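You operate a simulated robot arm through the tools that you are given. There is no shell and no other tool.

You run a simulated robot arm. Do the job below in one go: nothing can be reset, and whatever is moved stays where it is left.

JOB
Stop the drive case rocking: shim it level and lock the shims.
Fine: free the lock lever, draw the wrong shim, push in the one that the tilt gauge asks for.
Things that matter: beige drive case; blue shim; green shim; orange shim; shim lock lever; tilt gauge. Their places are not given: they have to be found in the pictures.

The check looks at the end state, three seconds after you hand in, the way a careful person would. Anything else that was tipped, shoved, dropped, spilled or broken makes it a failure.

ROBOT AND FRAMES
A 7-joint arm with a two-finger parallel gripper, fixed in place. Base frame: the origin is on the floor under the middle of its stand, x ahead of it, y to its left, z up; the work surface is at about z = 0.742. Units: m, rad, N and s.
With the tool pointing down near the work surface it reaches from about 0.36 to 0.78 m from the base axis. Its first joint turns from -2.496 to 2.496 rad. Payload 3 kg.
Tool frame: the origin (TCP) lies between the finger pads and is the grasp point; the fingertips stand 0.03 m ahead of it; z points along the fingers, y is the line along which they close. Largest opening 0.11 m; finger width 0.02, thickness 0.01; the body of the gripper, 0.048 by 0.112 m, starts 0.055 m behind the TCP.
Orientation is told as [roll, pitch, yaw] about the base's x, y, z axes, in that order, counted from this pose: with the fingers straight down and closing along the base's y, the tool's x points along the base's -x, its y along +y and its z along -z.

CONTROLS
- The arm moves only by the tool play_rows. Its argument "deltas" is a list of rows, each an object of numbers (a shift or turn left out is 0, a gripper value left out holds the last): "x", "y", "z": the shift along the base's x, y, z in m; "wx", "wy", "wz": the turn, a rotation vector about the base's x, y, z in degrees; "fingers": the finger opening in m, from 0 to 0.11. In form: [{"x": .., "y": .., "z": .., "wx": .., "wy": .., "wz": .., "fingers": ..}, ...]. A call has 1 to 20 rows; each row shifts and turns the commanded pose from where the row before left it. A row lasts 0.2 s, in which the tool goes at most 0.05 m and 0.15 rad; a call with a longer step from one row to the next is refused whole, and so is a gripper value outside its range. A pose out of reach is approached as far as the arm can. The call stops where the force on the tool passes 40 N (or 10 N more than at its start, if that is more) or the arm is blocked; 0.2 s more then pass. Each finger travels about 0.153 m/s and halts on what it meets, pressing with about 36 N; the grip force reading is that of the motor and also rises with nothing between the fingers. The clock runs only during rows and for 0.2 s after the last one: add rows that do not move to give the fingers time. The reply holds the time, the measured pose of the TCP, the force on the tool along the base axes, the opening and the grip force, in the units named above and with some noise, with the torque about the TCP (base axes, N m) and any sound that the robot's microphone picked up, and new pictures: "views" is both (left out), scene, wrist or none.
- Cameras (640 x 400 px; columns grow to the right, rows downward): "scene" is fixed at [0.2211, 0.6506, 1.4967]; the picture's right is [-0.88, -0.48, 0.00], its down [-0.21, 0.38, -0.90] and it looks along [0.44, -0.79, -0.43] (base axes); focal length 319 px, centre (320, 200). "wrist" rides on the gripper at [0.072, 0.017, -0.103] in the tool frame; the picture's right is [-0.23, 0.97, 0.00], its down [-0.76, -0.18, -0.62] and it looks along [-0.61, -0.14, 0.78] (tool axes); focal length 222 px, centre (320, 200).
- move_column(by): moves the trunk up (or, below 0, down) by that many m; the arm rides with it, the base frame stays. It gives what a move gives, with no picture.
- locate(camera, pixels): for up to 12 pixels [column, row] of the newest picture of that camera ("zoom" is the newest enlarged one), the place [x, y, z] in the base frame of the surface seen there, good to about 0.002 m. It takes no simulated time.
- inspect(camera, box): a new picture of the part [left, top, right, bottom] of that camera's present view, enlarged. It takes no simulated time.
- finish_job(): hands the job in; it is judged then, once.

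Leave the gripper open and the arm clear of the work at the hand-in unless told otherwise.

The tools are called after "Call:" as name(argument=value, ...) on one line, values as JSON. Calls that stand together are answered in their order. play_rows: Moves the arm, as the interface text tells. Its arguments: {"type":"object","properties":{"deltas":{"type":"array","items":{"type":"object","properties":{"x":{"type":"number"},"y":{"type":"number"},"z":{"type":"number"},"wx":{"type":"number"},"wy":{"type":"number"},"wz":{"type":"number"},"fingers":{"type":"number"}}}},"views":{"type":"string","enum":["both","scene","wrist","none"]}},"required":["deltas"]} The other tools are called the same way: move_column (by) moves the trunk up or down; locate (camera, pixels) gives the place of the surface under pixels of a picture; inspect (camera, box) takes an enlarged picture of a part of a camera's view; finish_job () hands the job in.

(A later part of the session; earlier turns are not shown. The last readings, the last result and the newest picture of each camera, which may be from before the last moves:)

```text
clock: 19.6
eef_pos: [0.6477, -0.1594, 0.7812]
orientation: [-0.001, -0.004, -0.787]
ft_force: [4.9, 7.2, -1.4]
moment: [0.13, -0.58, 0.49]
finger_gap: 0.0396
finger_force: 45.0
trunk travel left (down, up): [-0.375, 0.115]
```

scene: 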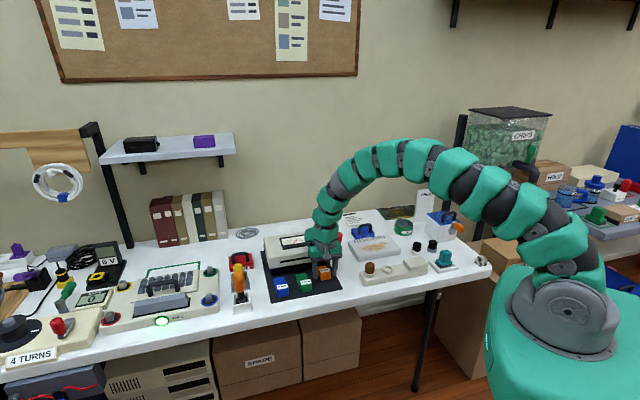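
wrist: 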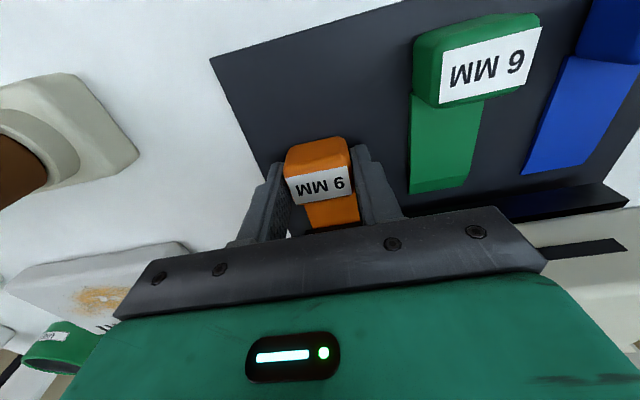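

The orange handle is gripped at 0.040 m. I'll draw it slowly straight out along −u and watch the force.

Call:
play_rows(deltas=[{"x": -0.0028, "y": 0.0042}, {"x": -0.0035, "y": 0.0035}, {}], views="none")

```text
clock: 20.4
eef_pos: [0.6412, -0.1518, 0.7806]
orientation: [0.0, 0.0, -0.787]
ft_force: [3.5, 0.1, 2.7]
moment: [-0.8, -0.94, 0.41]
finger_gap: 0.0399
finger_force: 44.7
trunk travel left (down, up): [-0.375, 0.115]
```

It slides easily (about 3 N), confirming the lock is free. I'll draw the remaining ~33 mm to line it up with the other shims.

Call:
play_rows(deltas=[{"x": -0.0047, "y": 0.0047}, {"x": -0.0047, "y": 0.0047}, {"x": -0.0047, "y": 0.0047}, {"x": -0.0047, "y": 0.0047}, {"x": -0.0047, "y": 0.0047}, {}], views="both")

Call:
inspect(camera="scene", box=[270, 220, 360, 300])

```text
clock: 21.8
eef_pos: [0.6182, -0.1308, 0.7806]
orientation: [-0.002, -0.003, -0.788]
ft_force: [-6.8, -21.2, -9.0]
moment: [-0.8, -0.25, 1.03]
finger_gap: 0.0399
finger_force: 44.9
trunk travel left (down, up): [-0.375, 0.115]
```

scene: 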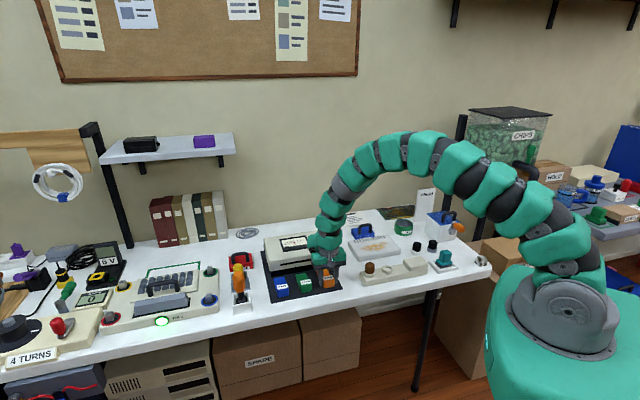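
wrist: 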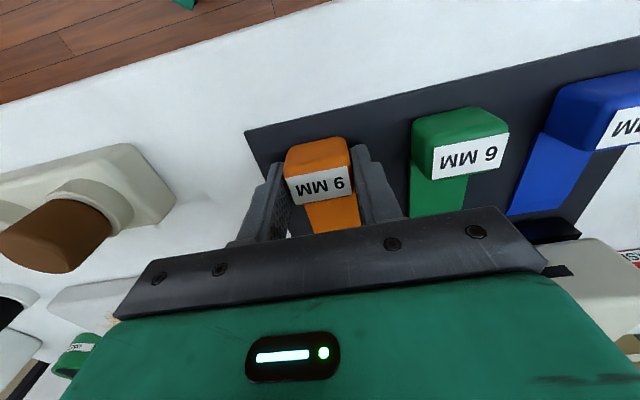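

```text
5.00 times, centred on (315, 260) of scene
```

zoom: 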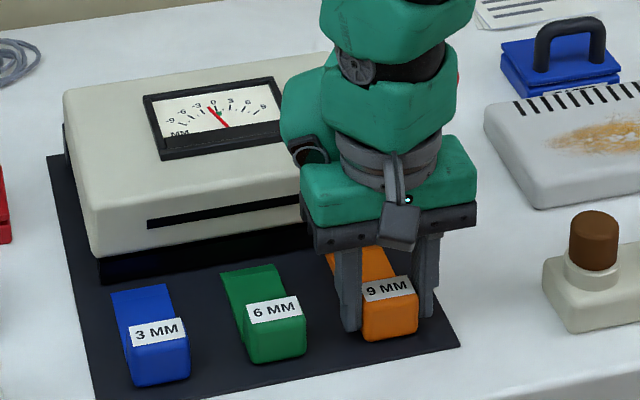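

The shim is drawn about 42 mm and the gauge needle moved. I'll read the gauge.

Call:
inspect(camera="scene", box=[275, 228, 325, 258])

Call:
inspect(camera="scene", box=[275, 255, 355, 305])

```text
12.80 times, centred on (300, 243) of scene
```

zoom: 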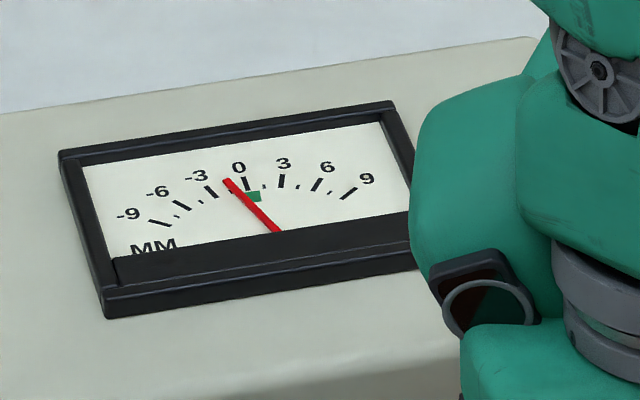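

```text
8.00 times, centred on (315, 280) of scene
```

zoom: 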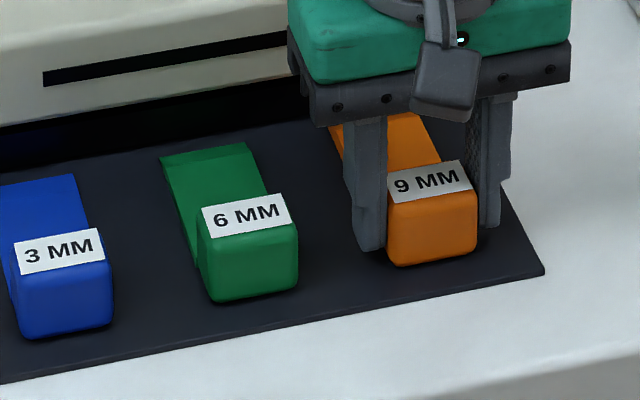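

The needle reads about −1 and may still be settling. I'll release the orange shim, rise, and re-read the gauge.

Call:
play_rows(deltas=[{"fingers": 0.05}, {"fingers": 0.06}, {"z": 0.02}, {"z": 0.03}, {"z": 0.03}, {"z": 0.03}, {}], views="both")

Call:
inspect(camera="scene", box=[275, 228, 325, 258])

Call:
inspect(camera="scene", box=[260, 220, 355, 305])

```text
clock: 23.4
eef_pos: [0.6172, -0.1267, 0.8904]
orientation: [-0.002, -0.001, -0.788]
ft_force: [-0.6, -0.5, -0.4]
moment: [0.0, 0.0, 0.0]
finger_gap: 0.06
finger_force: 0.0
trunk travel left (down, up): [-0.375, 0.115]
```

scene: 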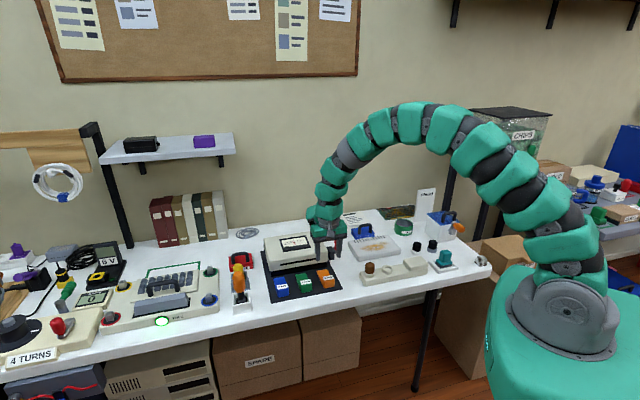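
wrist: 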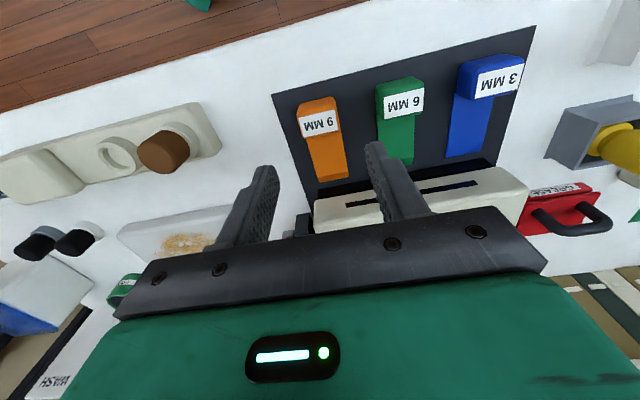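

```text
12.80 times, centred on (300, 243) of scene
```

zoom: 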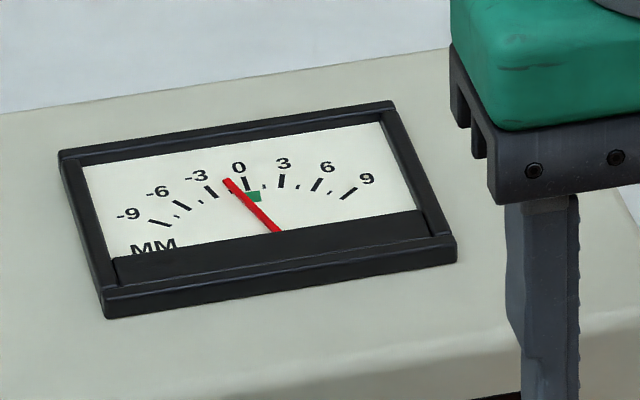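

```text
4.71 times, centred on (308, 262) of scene
```

zoom: 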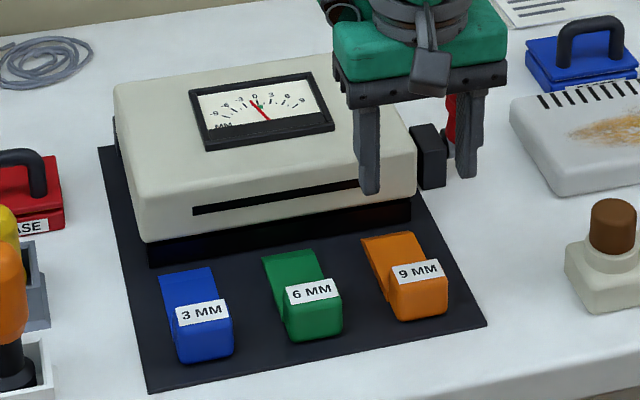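

With the shim fully out, the needle settles near −1 instead of −6. To see whether the case bottomed out on something, I'll measure the case heights now and compare them with the earlier slot heights (z≈0.806–0.807 at the front face).

Call:
inspect(camera="scene", box=[260, 250, 350, 306])

```text
7.11 times, centred on (305, 278) of scene
```

zoom: 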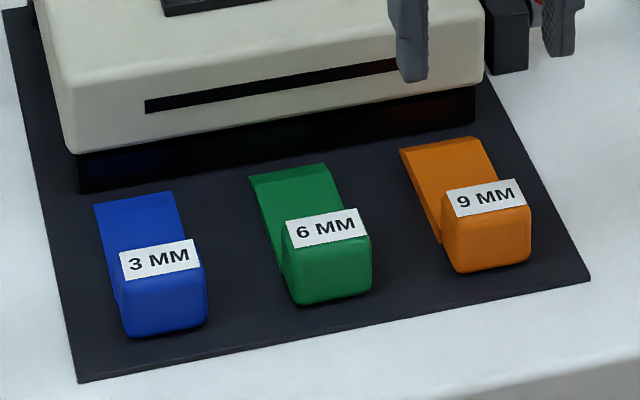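

Call:
locate(camera="zoom", pixels=[[150, 106], [390, 68], [75, 145], [475, 88], [84, 186], [472, 122], [300, 122], [300, 145], [60, 60], [460, 20], [300, 90], [300, 40]])

Call:
inspect(camera="scene", box=[255, 220, 345, 276])

```text
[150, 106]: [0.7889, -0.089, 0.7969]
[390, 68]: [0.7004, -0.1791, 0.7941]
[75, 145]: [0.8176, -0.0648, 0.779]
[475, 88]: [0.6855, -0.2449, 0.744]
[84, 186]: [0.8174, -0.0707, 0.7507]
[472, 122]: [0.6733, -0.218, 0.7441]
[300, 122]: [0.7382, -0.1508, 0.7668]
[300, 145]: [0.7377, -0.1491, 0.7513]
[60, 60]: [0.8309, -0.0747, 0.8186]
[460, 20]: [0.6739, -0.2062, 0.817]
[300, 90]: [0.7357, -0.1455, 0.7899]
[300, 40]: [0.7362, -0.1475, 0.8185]
```

```text
7.11 times, centred on (300, 248) of scene
```

zoom: 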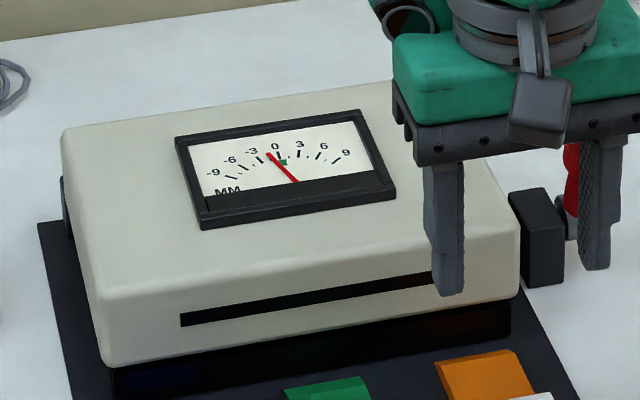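

The front dropped about 10–12 mm when the shim came out. I'll measure the actual tilt of the case's top, front against back, to check what level needs.

Call:
locate(camera="zoom", pixels=[[110, 280], [170, 270], [230, 260], [290, 248], [350, 238], [410, 228], [75, 135], [130, 125], [200, 115], [270, 105], [340, 95], [385, 90]])

Call:
locate(camera="zoom", pixels=[[100, 240], [130, 240], [160, 235], [85, 160], [120, 160], [150, 160], [480, 200], [500, 220], [400, 150], [410, 190], [180, 125], [220, 120]])

```text
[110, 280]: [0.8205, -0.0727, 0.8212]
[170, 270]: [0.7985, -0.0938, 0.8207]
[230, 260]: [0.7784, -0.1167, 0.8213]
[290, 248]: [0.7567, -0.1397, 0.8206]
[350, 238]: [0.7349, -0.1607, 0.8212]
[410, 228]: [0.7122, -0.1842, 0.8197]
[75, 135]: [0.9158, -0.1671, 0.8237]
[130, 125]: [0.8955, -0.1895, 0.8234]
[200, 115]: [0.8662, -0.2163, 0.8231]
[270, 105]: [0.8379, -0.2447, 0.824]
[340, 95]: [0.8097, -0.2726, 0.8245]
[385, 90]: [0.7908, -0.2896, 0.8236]
```

```text
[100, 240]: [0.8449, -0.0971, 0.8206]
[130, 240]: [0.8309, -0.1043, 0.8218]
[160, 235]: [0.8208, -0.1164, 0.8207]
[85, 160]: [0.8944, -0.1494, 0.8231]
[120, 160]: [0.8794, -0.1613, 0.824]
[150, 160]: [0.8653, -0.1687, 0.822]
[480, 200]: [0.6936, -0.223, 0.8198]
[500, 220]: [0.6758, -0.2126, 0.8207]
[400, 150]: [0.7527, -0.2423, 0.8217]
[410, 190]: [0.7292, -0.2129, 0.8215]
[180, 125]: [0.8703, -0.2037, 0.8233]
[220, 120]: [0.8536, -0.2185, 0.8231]
```

The top now slopes front-down by about 3 mm over 0.135 m. When the 9 mm shim was in, it was about 8 mm front-up. So the true level may need less than 9 − 3 suggests. I'll wait a moment and re-read the gauge closely to be sure it has settled.

Call:
play_rows(deltas=[{"x": -0.005, "y": 0.005, "z": 0.02}, {"z": 0.02}, {}, {}, {}, {}, {}, {}, {}, {}], views="both")

Call:
inspect(camera="scene", box=[278, 230, 314, 252])

Call:
inspect(camera="scene", box=[255, 220, 345, 276])

```text
clock: 25.6
eef_pos: [0.6118, -0.1225, 0.9308]
orientation: [-0.001, -0.002, -0.787]
ft_force: [0.3, -0.3, -0.7]
moment: [-0.04, 0.01, 0.04]
finger_gap: 0.0599
finger_force: 0.1
trunk travel left (down, up): [-0.375, 0.115]
```

scene: 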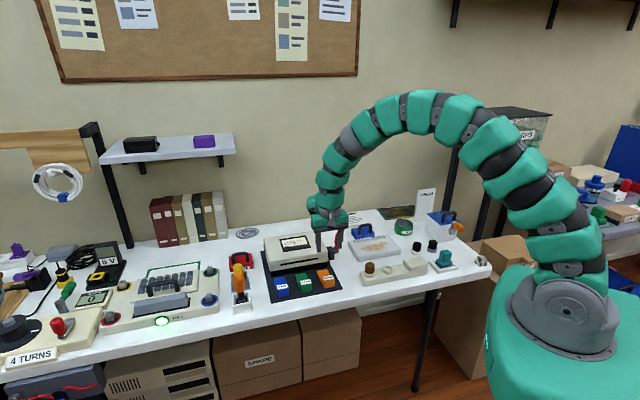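
wrist: 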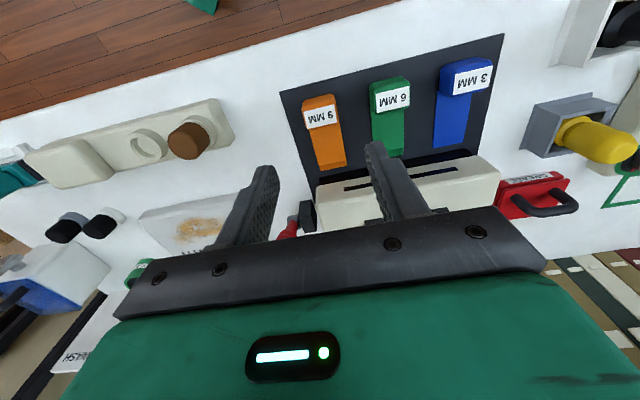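

```text
16.00 times, centred on (296, 241) of scene
```

zoom: 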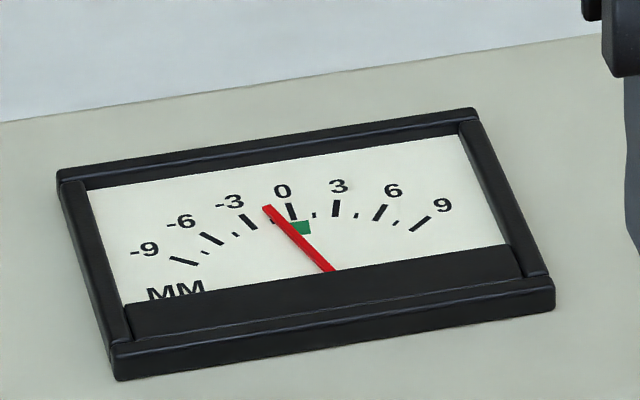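

```text
7.11 times, centred on (300, 248) of scene
```

zoom: 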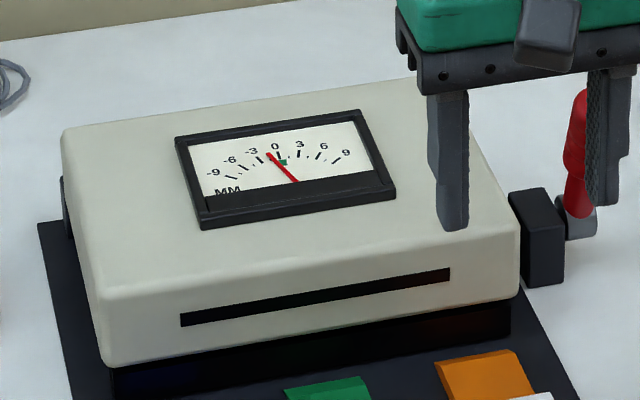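

The needle doesn't pivot at the arc centre: its two lines cross near the green zero block, so the tip position is misleading. By direction, the needle is parallel to the −3 mark with no shim, and with the 9 mm shim it lay between the +6 and +9 marks. Together with the measured tilt (front ~3 mm low with no shim), this calls for the 3 mm blue shim.

Next I'll move above the blue handle near u≈0.529, v≈−0.507 and check what stands around it.

Call:
play_rows(deltas=[{"x": 0.0242, "y": 0.0214}, {"x": 0.0242, "y": 0.0214}, {"x": 0.0242, "y": 0.0214}, {"x": 0.0242, "y": 0.0214}, {"x": 0.0242, "y": 0.0214}, {}, {}], views="both")

Call:
inspect(camera="wrist", box=[280, 60, 440, 160])

```text
clock: 27.2
eef_pos: [0.7323, -0.016, 0.9322]
orientation: [-0.002, -0.003, -0.786]
ft_force: [0.5, 0.3, 0.3]
moment: [0.01, -0.01, 0.01]
finger_gap: 0.0602
finger_force: 0.1
trunk travel left (down, up): [-0.375, 0.115]
```

scene: 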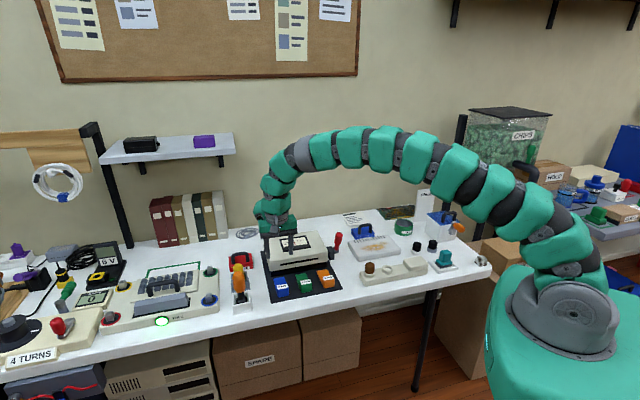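
wrist: 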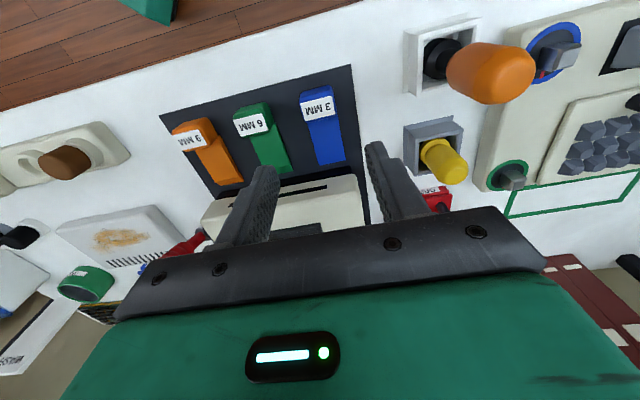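

```text
4.00 times, centred on (360, 110) of wrist
```

zoom: 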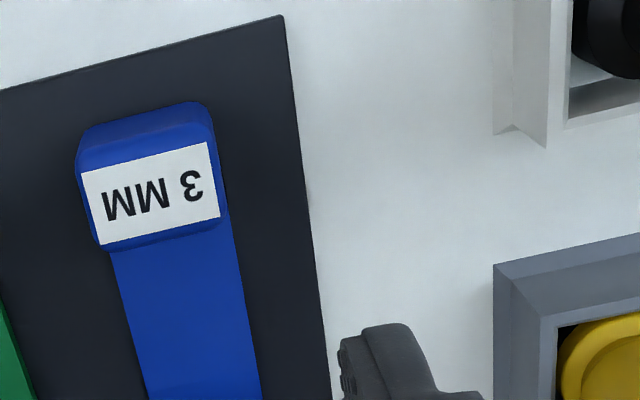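

I'll locate the blue handle edges and the nearby fixtures on the right: white box (430,60), orange handle (490,75), grey box (430,140) and yellow knob (443,160).

Call:
locate(camera="zoom", pixels=[[85, 130], [205, 110], [100, 245], [222, 215], [140, 300], [240, 280], [180, 330], [150, 190], [285, 20], [500, 130], [495, 270], [545, 145]])

Call:
locate(camera="wrist", pixels=[[490, 75], [455, 70], [525, 75], [443, 160], [406, 95], [404, 130], [404, 35], [425, 145], [460, 165], [480, 100], [470, 48], [480, 20]])

```text
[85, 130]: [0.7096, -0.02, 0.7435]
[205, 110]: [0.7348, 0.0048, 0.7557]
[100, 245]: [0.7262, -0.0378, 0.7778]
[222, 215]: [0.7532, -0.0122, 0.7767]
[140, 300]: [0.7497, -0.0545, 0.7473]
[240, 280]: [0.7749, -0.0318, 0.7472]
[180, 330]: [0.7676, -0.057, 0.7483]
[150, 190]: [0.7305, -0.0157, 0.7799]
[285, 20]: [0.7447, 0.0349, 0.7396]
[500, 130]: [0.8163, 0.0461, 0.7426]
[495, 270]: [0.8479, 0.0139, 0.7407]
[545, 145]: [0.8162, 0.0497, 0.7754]
```

```text
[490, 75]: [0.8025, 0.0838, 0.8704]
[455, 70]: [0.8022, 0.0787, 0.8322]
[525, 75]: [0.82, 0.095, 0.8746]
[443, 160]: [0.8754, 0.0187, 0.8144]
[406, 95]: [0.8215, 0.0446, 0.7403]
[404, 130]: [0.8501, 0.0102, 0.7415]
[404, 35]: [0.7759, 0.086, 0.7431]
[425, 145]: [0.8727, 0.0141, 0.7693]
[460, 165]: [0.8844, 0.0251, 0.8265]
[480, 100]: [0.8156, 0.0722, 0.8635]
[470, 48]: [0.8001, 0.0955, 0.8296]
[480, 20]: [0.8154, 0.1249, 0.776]
```

The blue handle is centred at u≈0.529, v≈−0.5055, and the neighbouring fixtures are at least 9 cm to its side. I'll descend over it to TCP z≈0.780.

Call:
play_rows(deltas=[{"x": -0.0007, "y": -0.0007, "z": -0.026, "fingers": 0.06}, {"z": -0.026}, {"z": -0.026}, {"z": -0.026}, {"z": -0.026}, {"z": -0.011}, {"z": -0.011}, {}], views="both")

Call:
inspect(camera="scene", box=[220, 220, 350, 305])

```text
clock: 29.0
eef_pos: [0.7332, -0.0179, 0.7792]
orientation: [0.0, -0.003, -0.787]
ft_force: [-0.4, 0.2, 0.1]
moment: [0.0, 0.02, 0.0]
finger_gap: 0.06
finger_force: 0.1
trunk travel left (down, up): [-0.375, 0.115]
```

scene: 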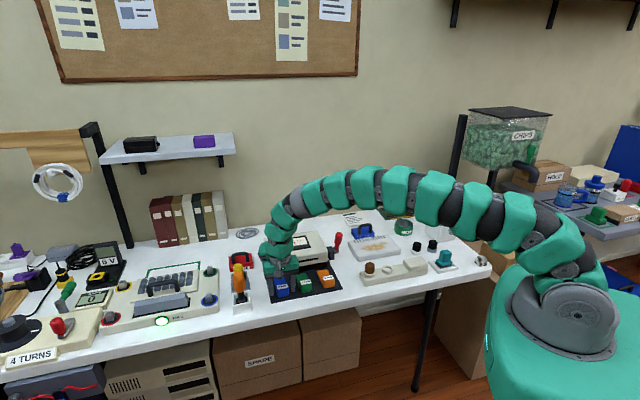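
wrist: 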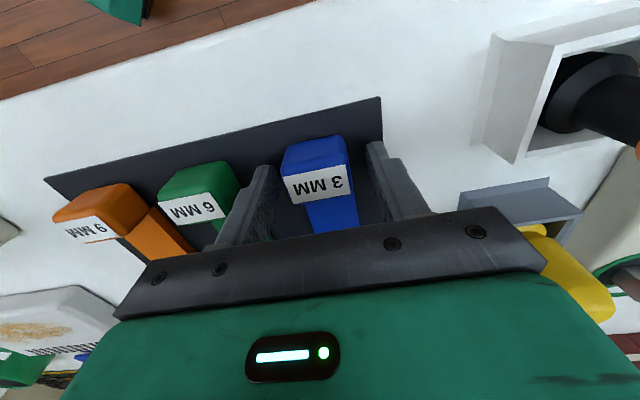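

```text
4.71 times, centred on (285, 262) of scene
```

zoom: 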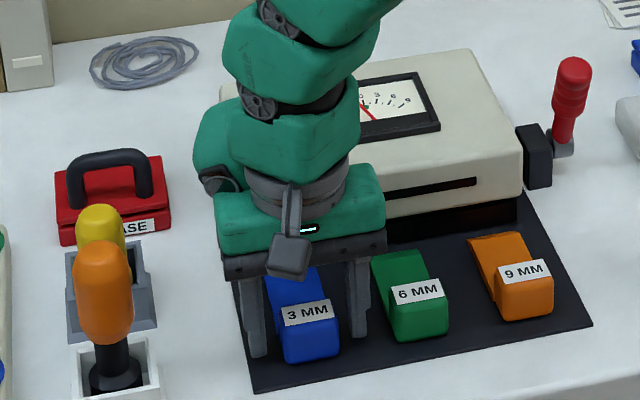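

The fingers straddle the blue handle with clear space all round. I'll close on it.

Call:
play_rows(deltas=[{"fingers": 0.045}, {"fingers": 0.035}, {"fingers": 0.03}, {}], views="none")

Call:
play_rows(deltas=[{"x": 0.0035, "y": -0.0035}, {"x": 0.0035, "y": -0.0035}, {}], views="wrist")

```text
clock: 30.0
eef_pos: [0.7334, -0.018, 0.7803]
orientation: [-0.002, -0.001, -0.786]
ft_force: [-3.9, -5.4, -0.6]
moment: [-0.12, -0.03, 0.49]
finger_gap: 0.04
finger_force: 44.7
trunk travel left (down, up): [-0.375, 0.115]
```

```text
clock: 30.8
eef_pos: [0.7399, -0.0244, 0.7803]
orientation: [-0.002, 0.0, -0.788]
ft_force: [-5.6, -3.9, -0.2]
moment: [0.66, 1.01, 0.72]
finger_gap: 0.0399
finger_force: 44.7
trunk travel left (down, up): [-0.375, 0.115]
```

wrist: 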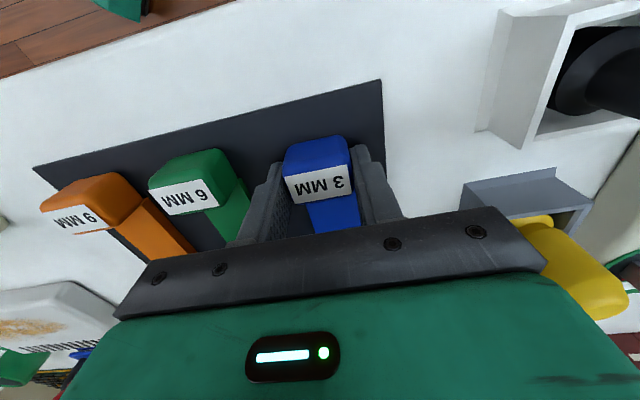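

It slides in freely so far (10 mm in). I'll continue in steps, checking the force as the tip meets the case.

Call:
play_rows(deltas=[{"x": 0.0035, "y": -0.0035}, {"x": 0.0035, "y": -0.0035}, {"x": 0.0025, "y": -0.0025}, {}], views="none")

Call:
play_rows(deltas=[{"x": 0.0025, "y": -0.0025}, {"x": 0.0025, "y": -0.0025}, {"x": 0.0025, "y": -0.0025}, {}], views="both")

```text
clock: 31.8
eef_pos: [0.7513, -0.0343, 0.7805]
orientation: [-0.002, -0.002, -0.789]
ft_force: [-12.1, -10.4, -7.3]
moment: [-0.84, -1.08, 0.66]
finger_gap: 0.0399
finger_force: 45.2
trunk travel left (down, up): [-0.375, 0.115]
```

```text
clock: 32.8
eef_pos: [0.758, -0.0416, 0.7782]
orientation: [0.001, -0.001, -0.788]
ft_force: [-13.4, -11.6, -4.9]
moment: [0.33, 1.17, 0.51]
finger_gap: 0.0398
finger_force: 44.9
trunk travel left (down, up): [-0.375, 0.115]
```

scene: 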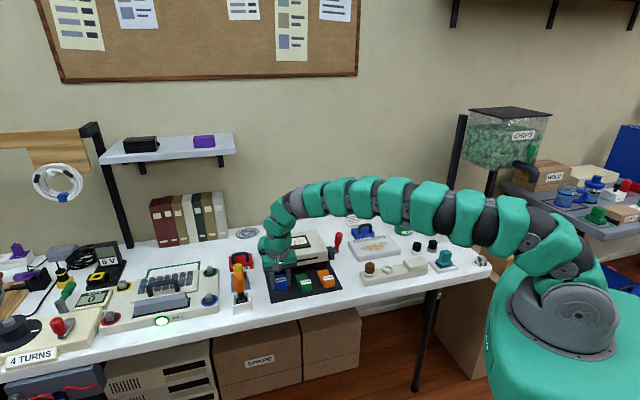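
wrist: 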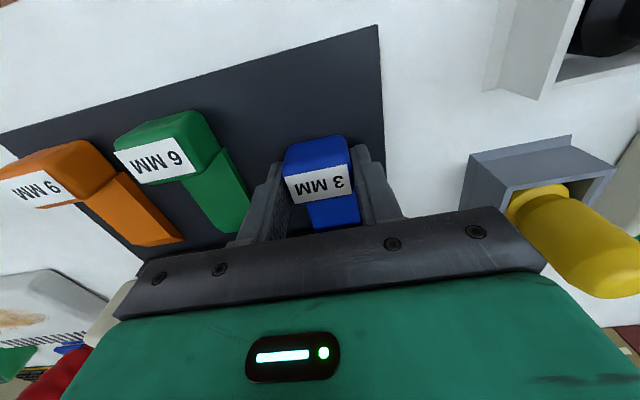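

Handle is 34 mm in with almost no axial force; there is about 17 N of sideways guidance force. I'll relieve that by 1 mm and go the last ~8 mm.

Call:
play_rows(deltas=[{"x": 0.0011, "y": -0.0025}, {"x": 0.0018, "y": -0.0032}, {}], views="none")

```text
clock: 33.6
eef_pos: [0.7607, -0.0459, 0.7802]
orientation: [0.002, -0.003, -0.788]
ft_force: [-4.4, -1.1, 0.9]
moment: [0.18, -0.08, 0.0]
finger_gap: 0.0399
finger_force: 44.6
trunk travel left (down, up): [-0.375, 0.115]
```

Call:
play_rows(deltas=[{"x": 0.0015, "y": -0.0015}, {"x": 0.0013, "y": -0.0013}, {}], views="both")

Call:
inspect(camera="scene", box=[260, 225, 350, 301])

```text
clock: 34.4
eef_pos: [0.7623, -0.049, 0.7792]
orientation: [0.0, -0.003, -0.786]
ft_force: [-10.7, 9.8, 7.3]
moment: [-0.26, -0.17, 0.25]
finger_gap: 0.04
finger_force: 44.6
trunk travel left (down, up): [-0.375, 0.115]
```

scene: 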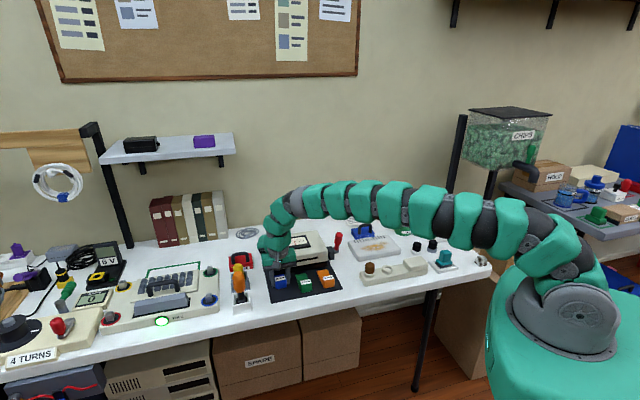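
wrist: 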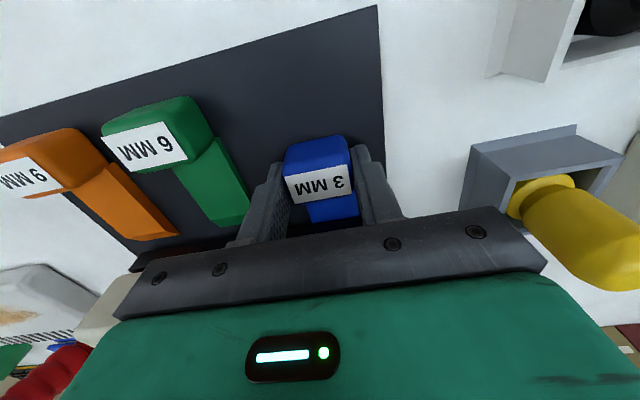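

```text
5.26 times, centred on (305, 263) of scene
```

zoom: 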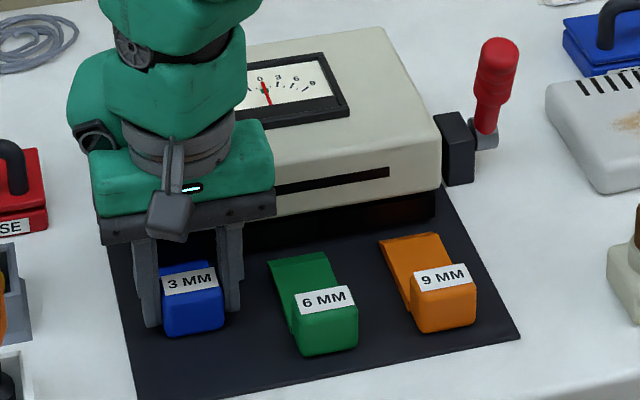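

The axial force rose to about 14 N at 42 mm, which looks like the end stop. The needle is now close to 0. I'll enlarge the gauge.

Call:
inspect(camera="scene", box=[278, 228, 326, 258])

Call:
inspect(camera="scene", box=[268, 255, 348, 305])

```text
13.33 times, centred on (302, 243) of scene
```

zoom: 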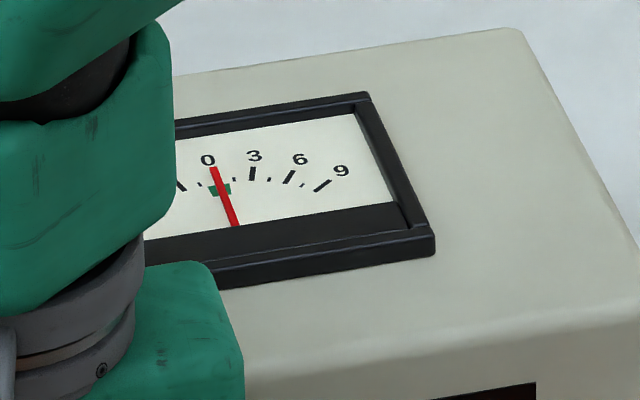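

```text
8.00 times, centred on (308, 280) of scene
```

zoom: 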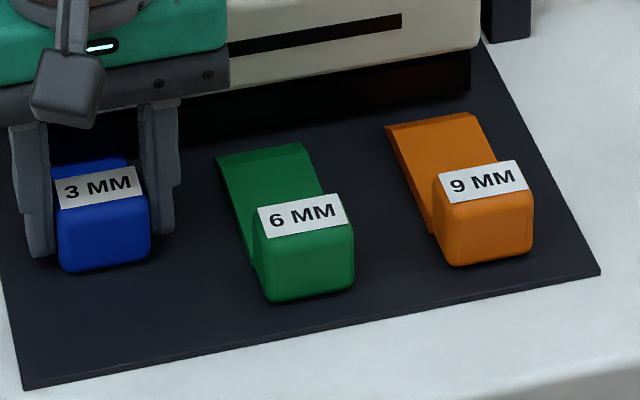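

The needle now passes right through the green zero mark, so the 3 mm blue shim is the right one. I'll release it, rise, and check its depth and the case's level.

Call:
play_rows(deltas=[{"fingers": 0.05}, {"fingers": 0.06}, {"z": 0.02}, {"z": 0.03}, {"z": 0.03}, {"z": 0.03}, {"x": -0.03, "y": 0.01, "z": 0.02}, {"x": -0.03, "y": 0.01, "z": 0.02}, {}], views="both")

Call:
inspect(camera="scene", box=[260, 250, 350, 306])

```text
clock: 36.4
eef_pos: [0.7019, -0.0316, 0.932]
orientation: [0.0, -0.003, -0.789]
ft_force: [-0.7, -1.0, -0.1]
moment: [0.0, -0.02, -0.02]
finger_gap: 0.06
finger_force: 0.1
trunk travel left (down, up): [-0.375, 0.115]
```

scene: 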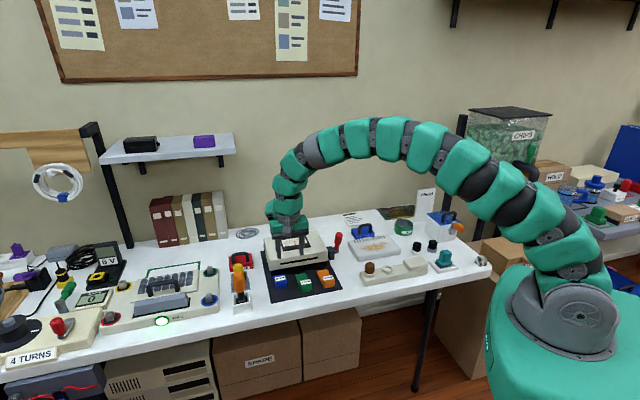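
wrist: 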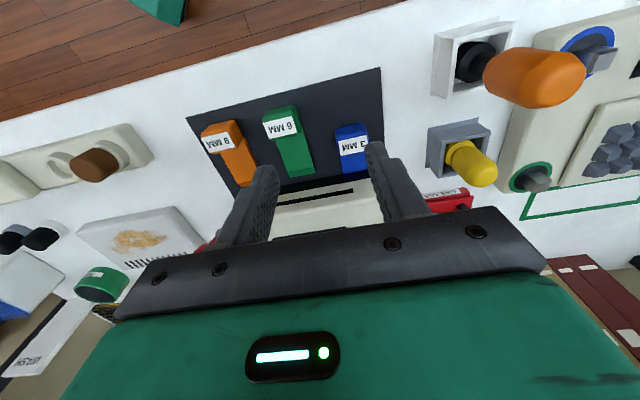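

```text
7.11 times, centred on (305, 278) of scene
```

zoom: 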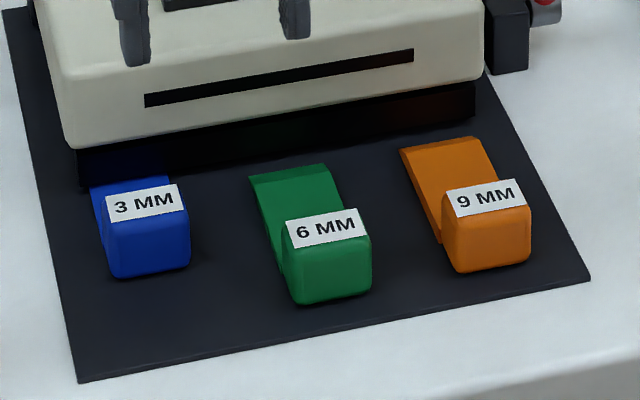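

I'll locate the front edges of all three handles to compare the insert depth with the orange one's original depth (front edge u≈0.557).

Call:
locate(camera="zoom", pixels=[[116, 272], [184, 260], [298, 300], [368, 288], [458, 268], [528, 256], [150, 100], [410, 55], [108, 215], [182, 205]])

Call:
inspect(camera="scene", box=[255, 220, 345, 276])

```text
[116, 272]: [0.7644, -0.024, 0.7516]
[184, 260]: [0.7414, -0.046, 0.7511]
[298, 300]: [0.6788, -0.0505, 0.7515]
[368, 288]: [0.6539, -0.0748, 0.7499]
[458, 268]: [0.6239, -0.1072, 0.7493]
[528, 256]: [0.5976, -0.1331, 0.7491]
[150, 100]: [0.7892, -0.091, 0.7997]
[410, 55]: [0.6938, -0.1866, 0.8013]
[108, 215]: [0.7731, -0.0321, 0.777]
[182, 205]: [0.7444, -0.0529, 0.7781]
```

```text
7.11 times, centred on (300, 248) of scene
```

zoom: 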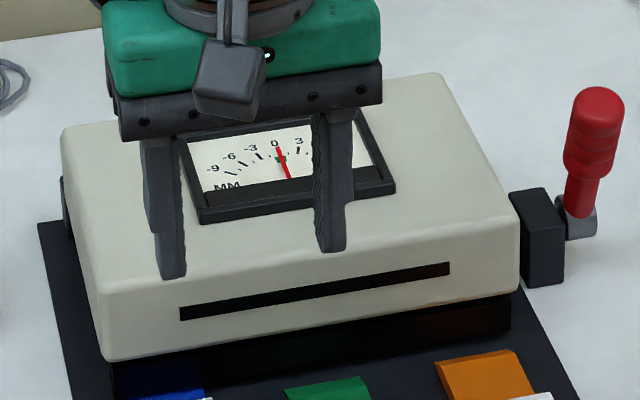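

Blue now sits at exactly the original inserted depth (front edge u≈0.557). Orange (0.517) and green (0.5155) are out, and the gauge reads 0.

Next is re-locking. I'll close the fingers, go to the front side of the lever knob (u≈0.61, v≈−0.265), and push it straight back toward +u.

Call:
play_rows(deltas=[{"x": -0.0104, "y": -0.02655, "fingers": 0.03}, {"x": -0.0104, "y": -0.02655, "fingers": 0.0}, {"x": -0.0104, "y": -0.02655}, {"x": -0.0104, "y": -0.02655}, {"x": -0.0104, "y": -0.02655}, {"x": -0.0104, "y": -0.02655}, {"x": -0.0104, "y": -0.02655}, {"x": -0.0104, "y": -0.02655}, {}, {}], views="both")

Call:
inspect(camera="scene", box=[270, 205, 370, 275])

```text
clock: 38.6
eef_pos: [0.6186, -0.2439, 0.9299]
orientation: [0.001, -0.002, -0.789]
ft_force: [-0.1, -1.3, 0.6]
moment: [-0.03, -0.01, 0.01]
finger_gap: 0.0
finger_force: 35.8
trunk travel left (down, up): [-0.375, 0.115]
```

scene: 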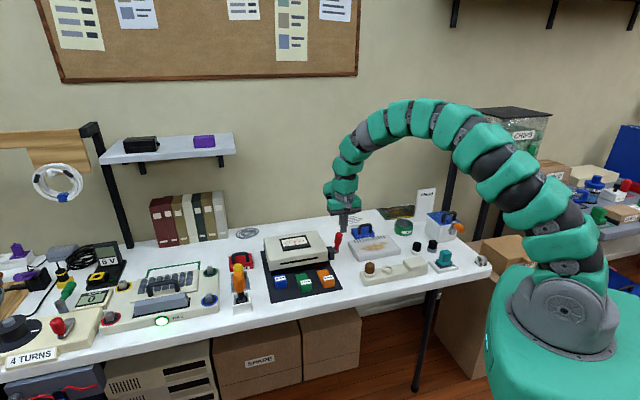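
wrist: 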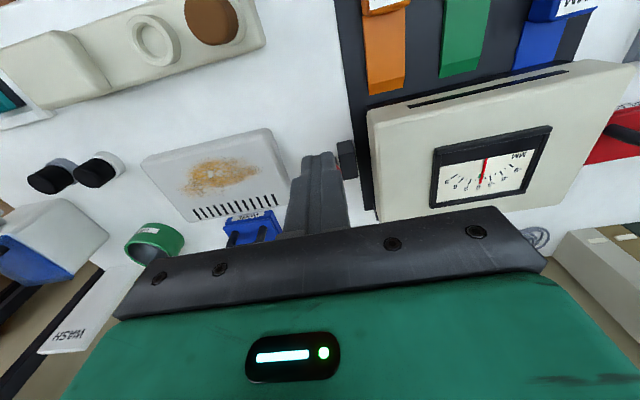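

```text
5.71 times, centred on (320, 240) of scene
```

zoom: 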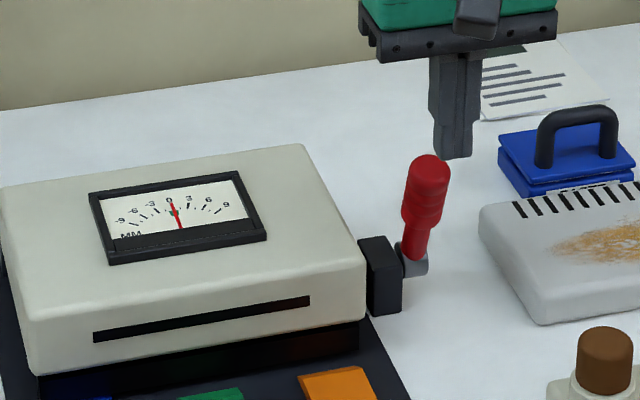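

The gauge reads 0 with the needle on the green mark. I'll locate the lever knob's present surface to plan the push.

Call:
locate(camera="zoom", pixels=[[428, 165], [425, 190], [422, 215], [416, 240], [415, 265], [404, 205], [442, 205]])

```text
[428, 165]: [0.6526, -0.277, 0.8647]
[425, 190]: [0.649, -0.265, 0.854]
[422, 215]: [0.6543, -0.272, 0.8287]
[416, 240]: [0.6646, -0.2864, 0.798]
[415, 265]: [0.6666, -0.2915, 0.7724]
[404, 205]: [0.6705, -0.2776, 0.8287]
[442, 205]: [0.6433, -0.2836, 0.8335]
```

The knob's front surface is at u≈0.646–0.655. I'll lower the closed fingers in front of it, to TCP z≈0.857, u≈0.61.

Call:
play_rows(deltas=[{"z": -0.0243}, {"z": -0.0243}, {"z": -0.0243}, {}], views="wrist")

```text
clock: 39.6
eef_pos: [0.6194, -0.2425, 0.8575]
orientation: [-0.001, -0.001, -0.788]
ft_force: [0.0, -0.5, 0.1]
moment: [0.0, 0.01, -0.01]
finger_gap: 0.0001
finger_force: 35.9
trunk travel left (down, up): [-0.375, 0.115]
```

wrist: 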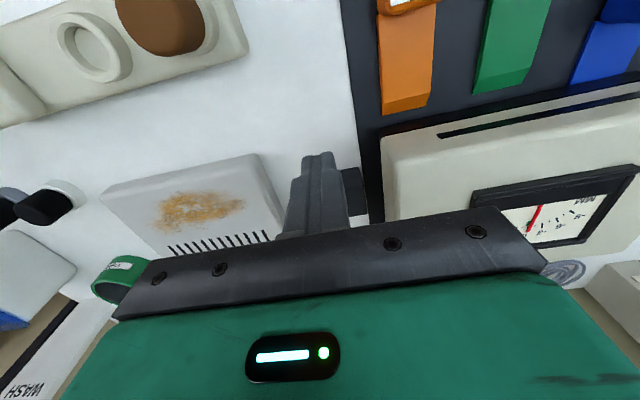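

The fingers are in front of the knob with no contact. I'll push toward +u in 7 mm rows.

Call:
play_rows(deltas=[{"x": 0.005, "y": -0.005}, {"x": 0.005, "y": -0.005}, {"x": 0.005, "y": -0.005}, {"x": 0.004, "y": -0.004}, {"x": 0.004, "y": -0.004}, {"x": 0.004, "y": -0.004}, {}], views="scene")

Call:
inspect(camera="scene", box=[270, 205, 370, 275])

```text
clock: 41.2
eef_pos: [0.6489, -0.2696, 0.8574]
orientation: [0.001, -0.006, -0.787]
ft_force: [0.1, 0.2, 0.0]
moment: [0.0, -0.01, 0.01]
finger_gap: 0.0
finger_force: 36.2
trunk travel left (down, up): [-0.375, 0.115]
```

scene: 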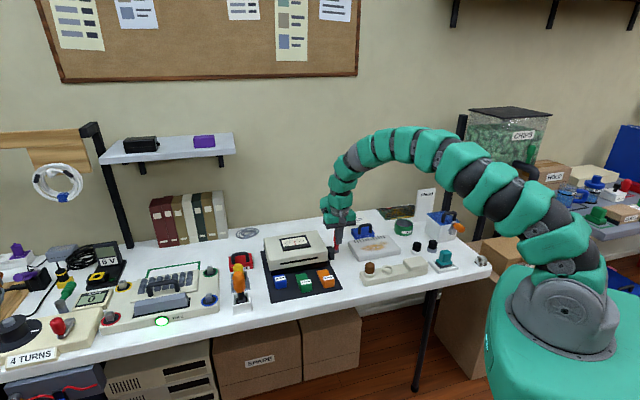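

```text
5.71 times, centred on (320, 240) of scene
```

zoom: 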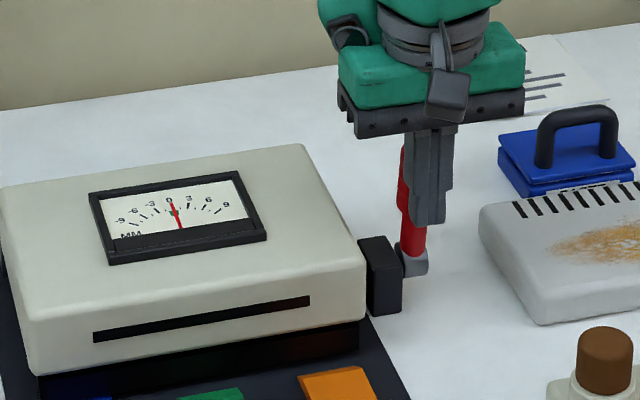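

The fingers are at u≈0.65 and the lever has begun to move, with little force. I'll continue with smaller rows.

Call:
play_rows(deltas=[{"x": 0.003, "y": -0.003}, {"x": 0.003, "y": -0.003}, {"x": 0.003, "y": -0.003}, {"x": 0.003, "y": -0.003}, {}], views="scene")

Call:
inspect(camera="scene", box=[270, 205, 370, 275])

```text
clock: 42.4
eef_pos: [0.6599, -0.2818, 0.8573]
orientation: [0.0, -0.001, -0.786]
ft_force: [-0.2, 0.1, -0.8]
moment: [0.02, 0.01, 0.01]
finger_gap: 0.0
finger_force: 35.9
trunk travel left (down, up): [-0.375, 0.115]
```

scene: 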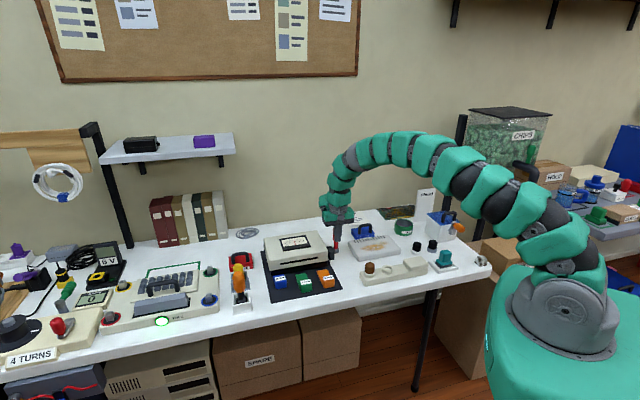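

```text
5.71 times, centred on (320, 240) of scene
```

zoom: 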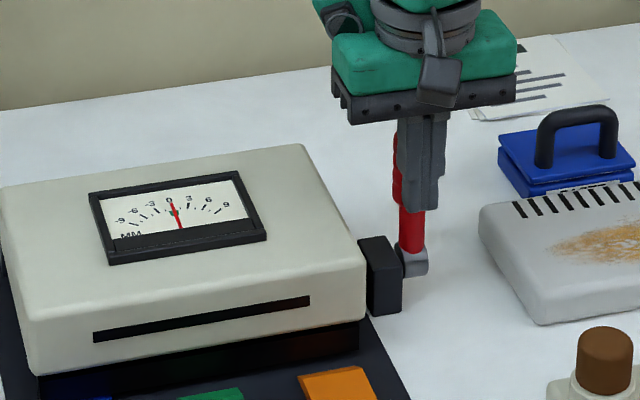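

The lever is moving with the fingers with almost no force and is now about upright. I'll go on toward its original back-leaning position in small rows.

Call:
play_rows(deltas=[{"x": 0.0025, "y": -0.0025}, {"x": 0.0025, "y": -0.0025}, {"x": 0.0025, "y": -0.0025}, {"x": 0.002, "y": -0.002}, {}], views="scene")

Call:
inspect(camera="scene", box=[300, 205, 380, 265])

```text
clock: 43.6
eef_pos: [0.6697, -0.2888, 0.8563]
orientation: [0.0, -0.001, -0.785]
ft_force: [9.3, 18.1, -2.0]
moment: [0.8, -0.01, 0.13]
finger_gap: 0.0
finger_force: 37.7
trunk travel left (down, up): [-0.375, 0.115]
```

scene: 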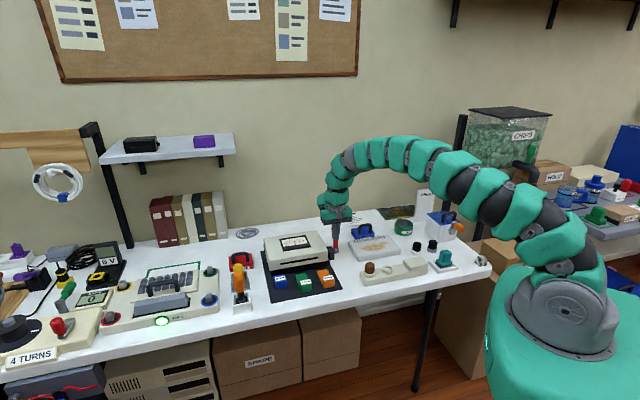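

```text
6.67 times, centred on (340, 235) of scene
```

zoom: 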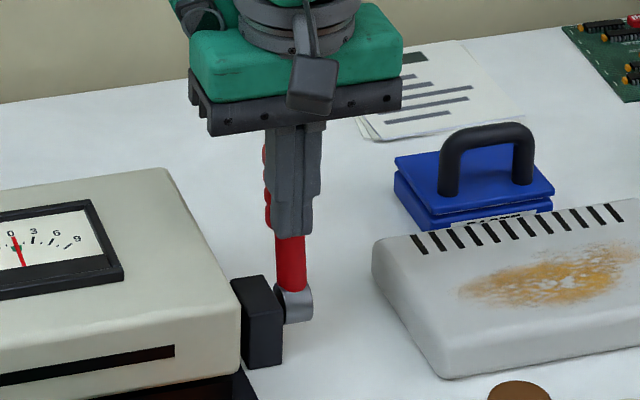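

There's now about 6 N axial and 19 N sideways force, so the finger may be riding off the rounded knob. I'll look from the wrist before continuing.

Call:
inspect(camera="wrist", box=[260, 90, 400, 230])

Call:
inspect(camera="scene", box=[320, 215, 350, 260])

```text
2.86 times, centred on (330, 160) of wrist
```

zoom: 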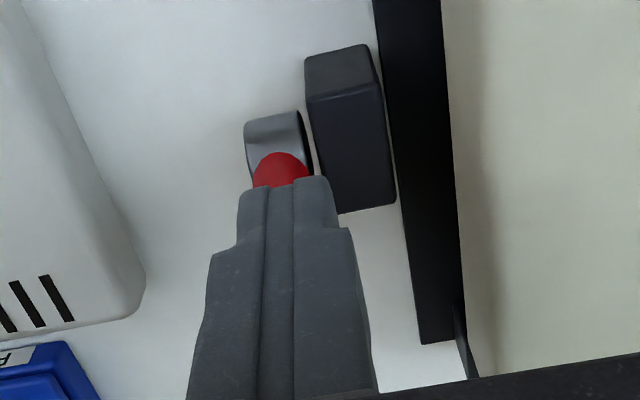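

```text
8.89 times, centred on (335, 238) of scene
```

zoom: 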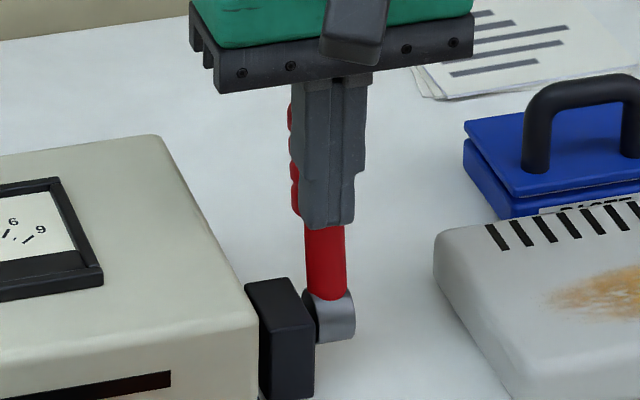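

Call:
play_rows(deltas=[{}, {}], views="wrist")

```text
clock: 44.2
eef_pos: [0.6713, -0.2896, 0.8571]
orientation: [-0.001, -0.004, -0.785]
ft_force: [17.7, 26.1, -3.4]
moment: [0.95, -0.4, 0.28]
finger_gap: 0.0001
finger_force: 37.7
trunk travel left (down, up): [-0.375, 0.115]
```

wrist: 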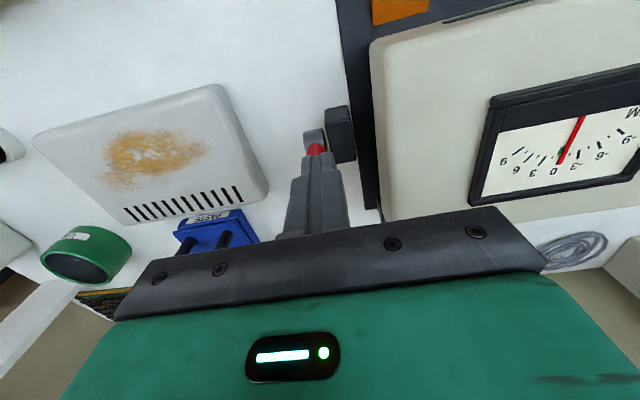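

The sideways force is still growing (about 31 N toward the case) without more axial force. That isn't a clean push, so I'll back off in −u and look at the lever.

Call:
play_rows(deltas=[{"x": -0.005, "y": 0.005}, {"x": -0.007, "y": 0.007}, {"x": -0.007, "y": 0.007}, {"x": -0.007, "y": 0.007}, {}], views="both")

Call:
inspect(camera="scene", box=[300, 205, 380, 265])

```text
clock: 45.4
eef_pos: [0.6416, -0.2648, 0.8563]
orientation: [-0.001, -0.002, -0.788]
ft_force: [-0.5, 0.0, -0.2]
moment: [-0.01, 0.04, -0.02]
finger_gap: 0.0
finger_force: 37.7
trunk travel left (down, up): [-0.375, 0.115]
```

scene: 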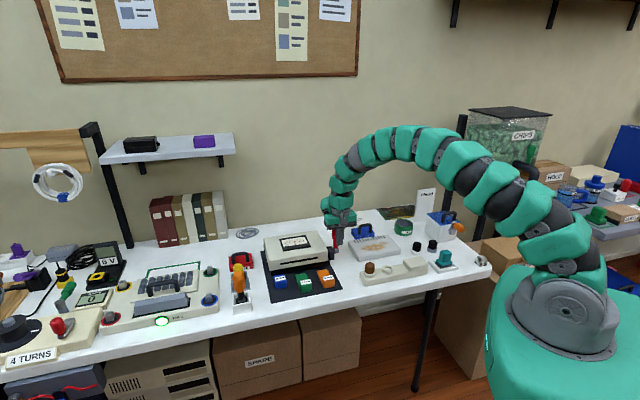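
wrist: 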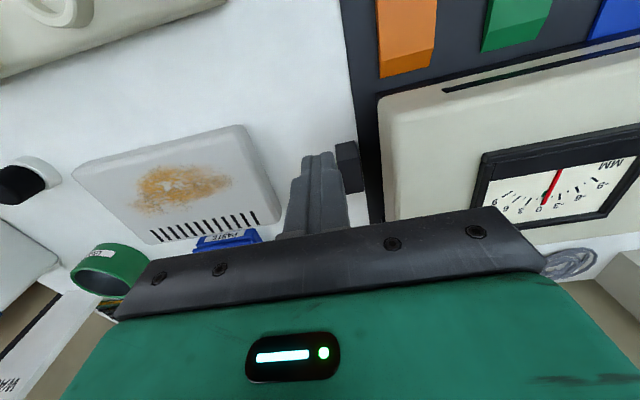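

```text
6.67 times, centred on (340, 235) of scene
```

zoom: 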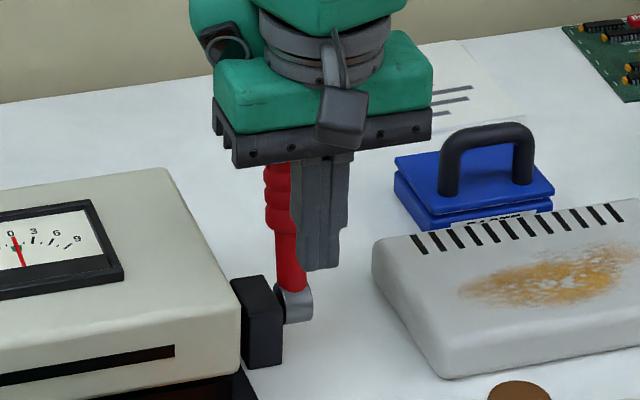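

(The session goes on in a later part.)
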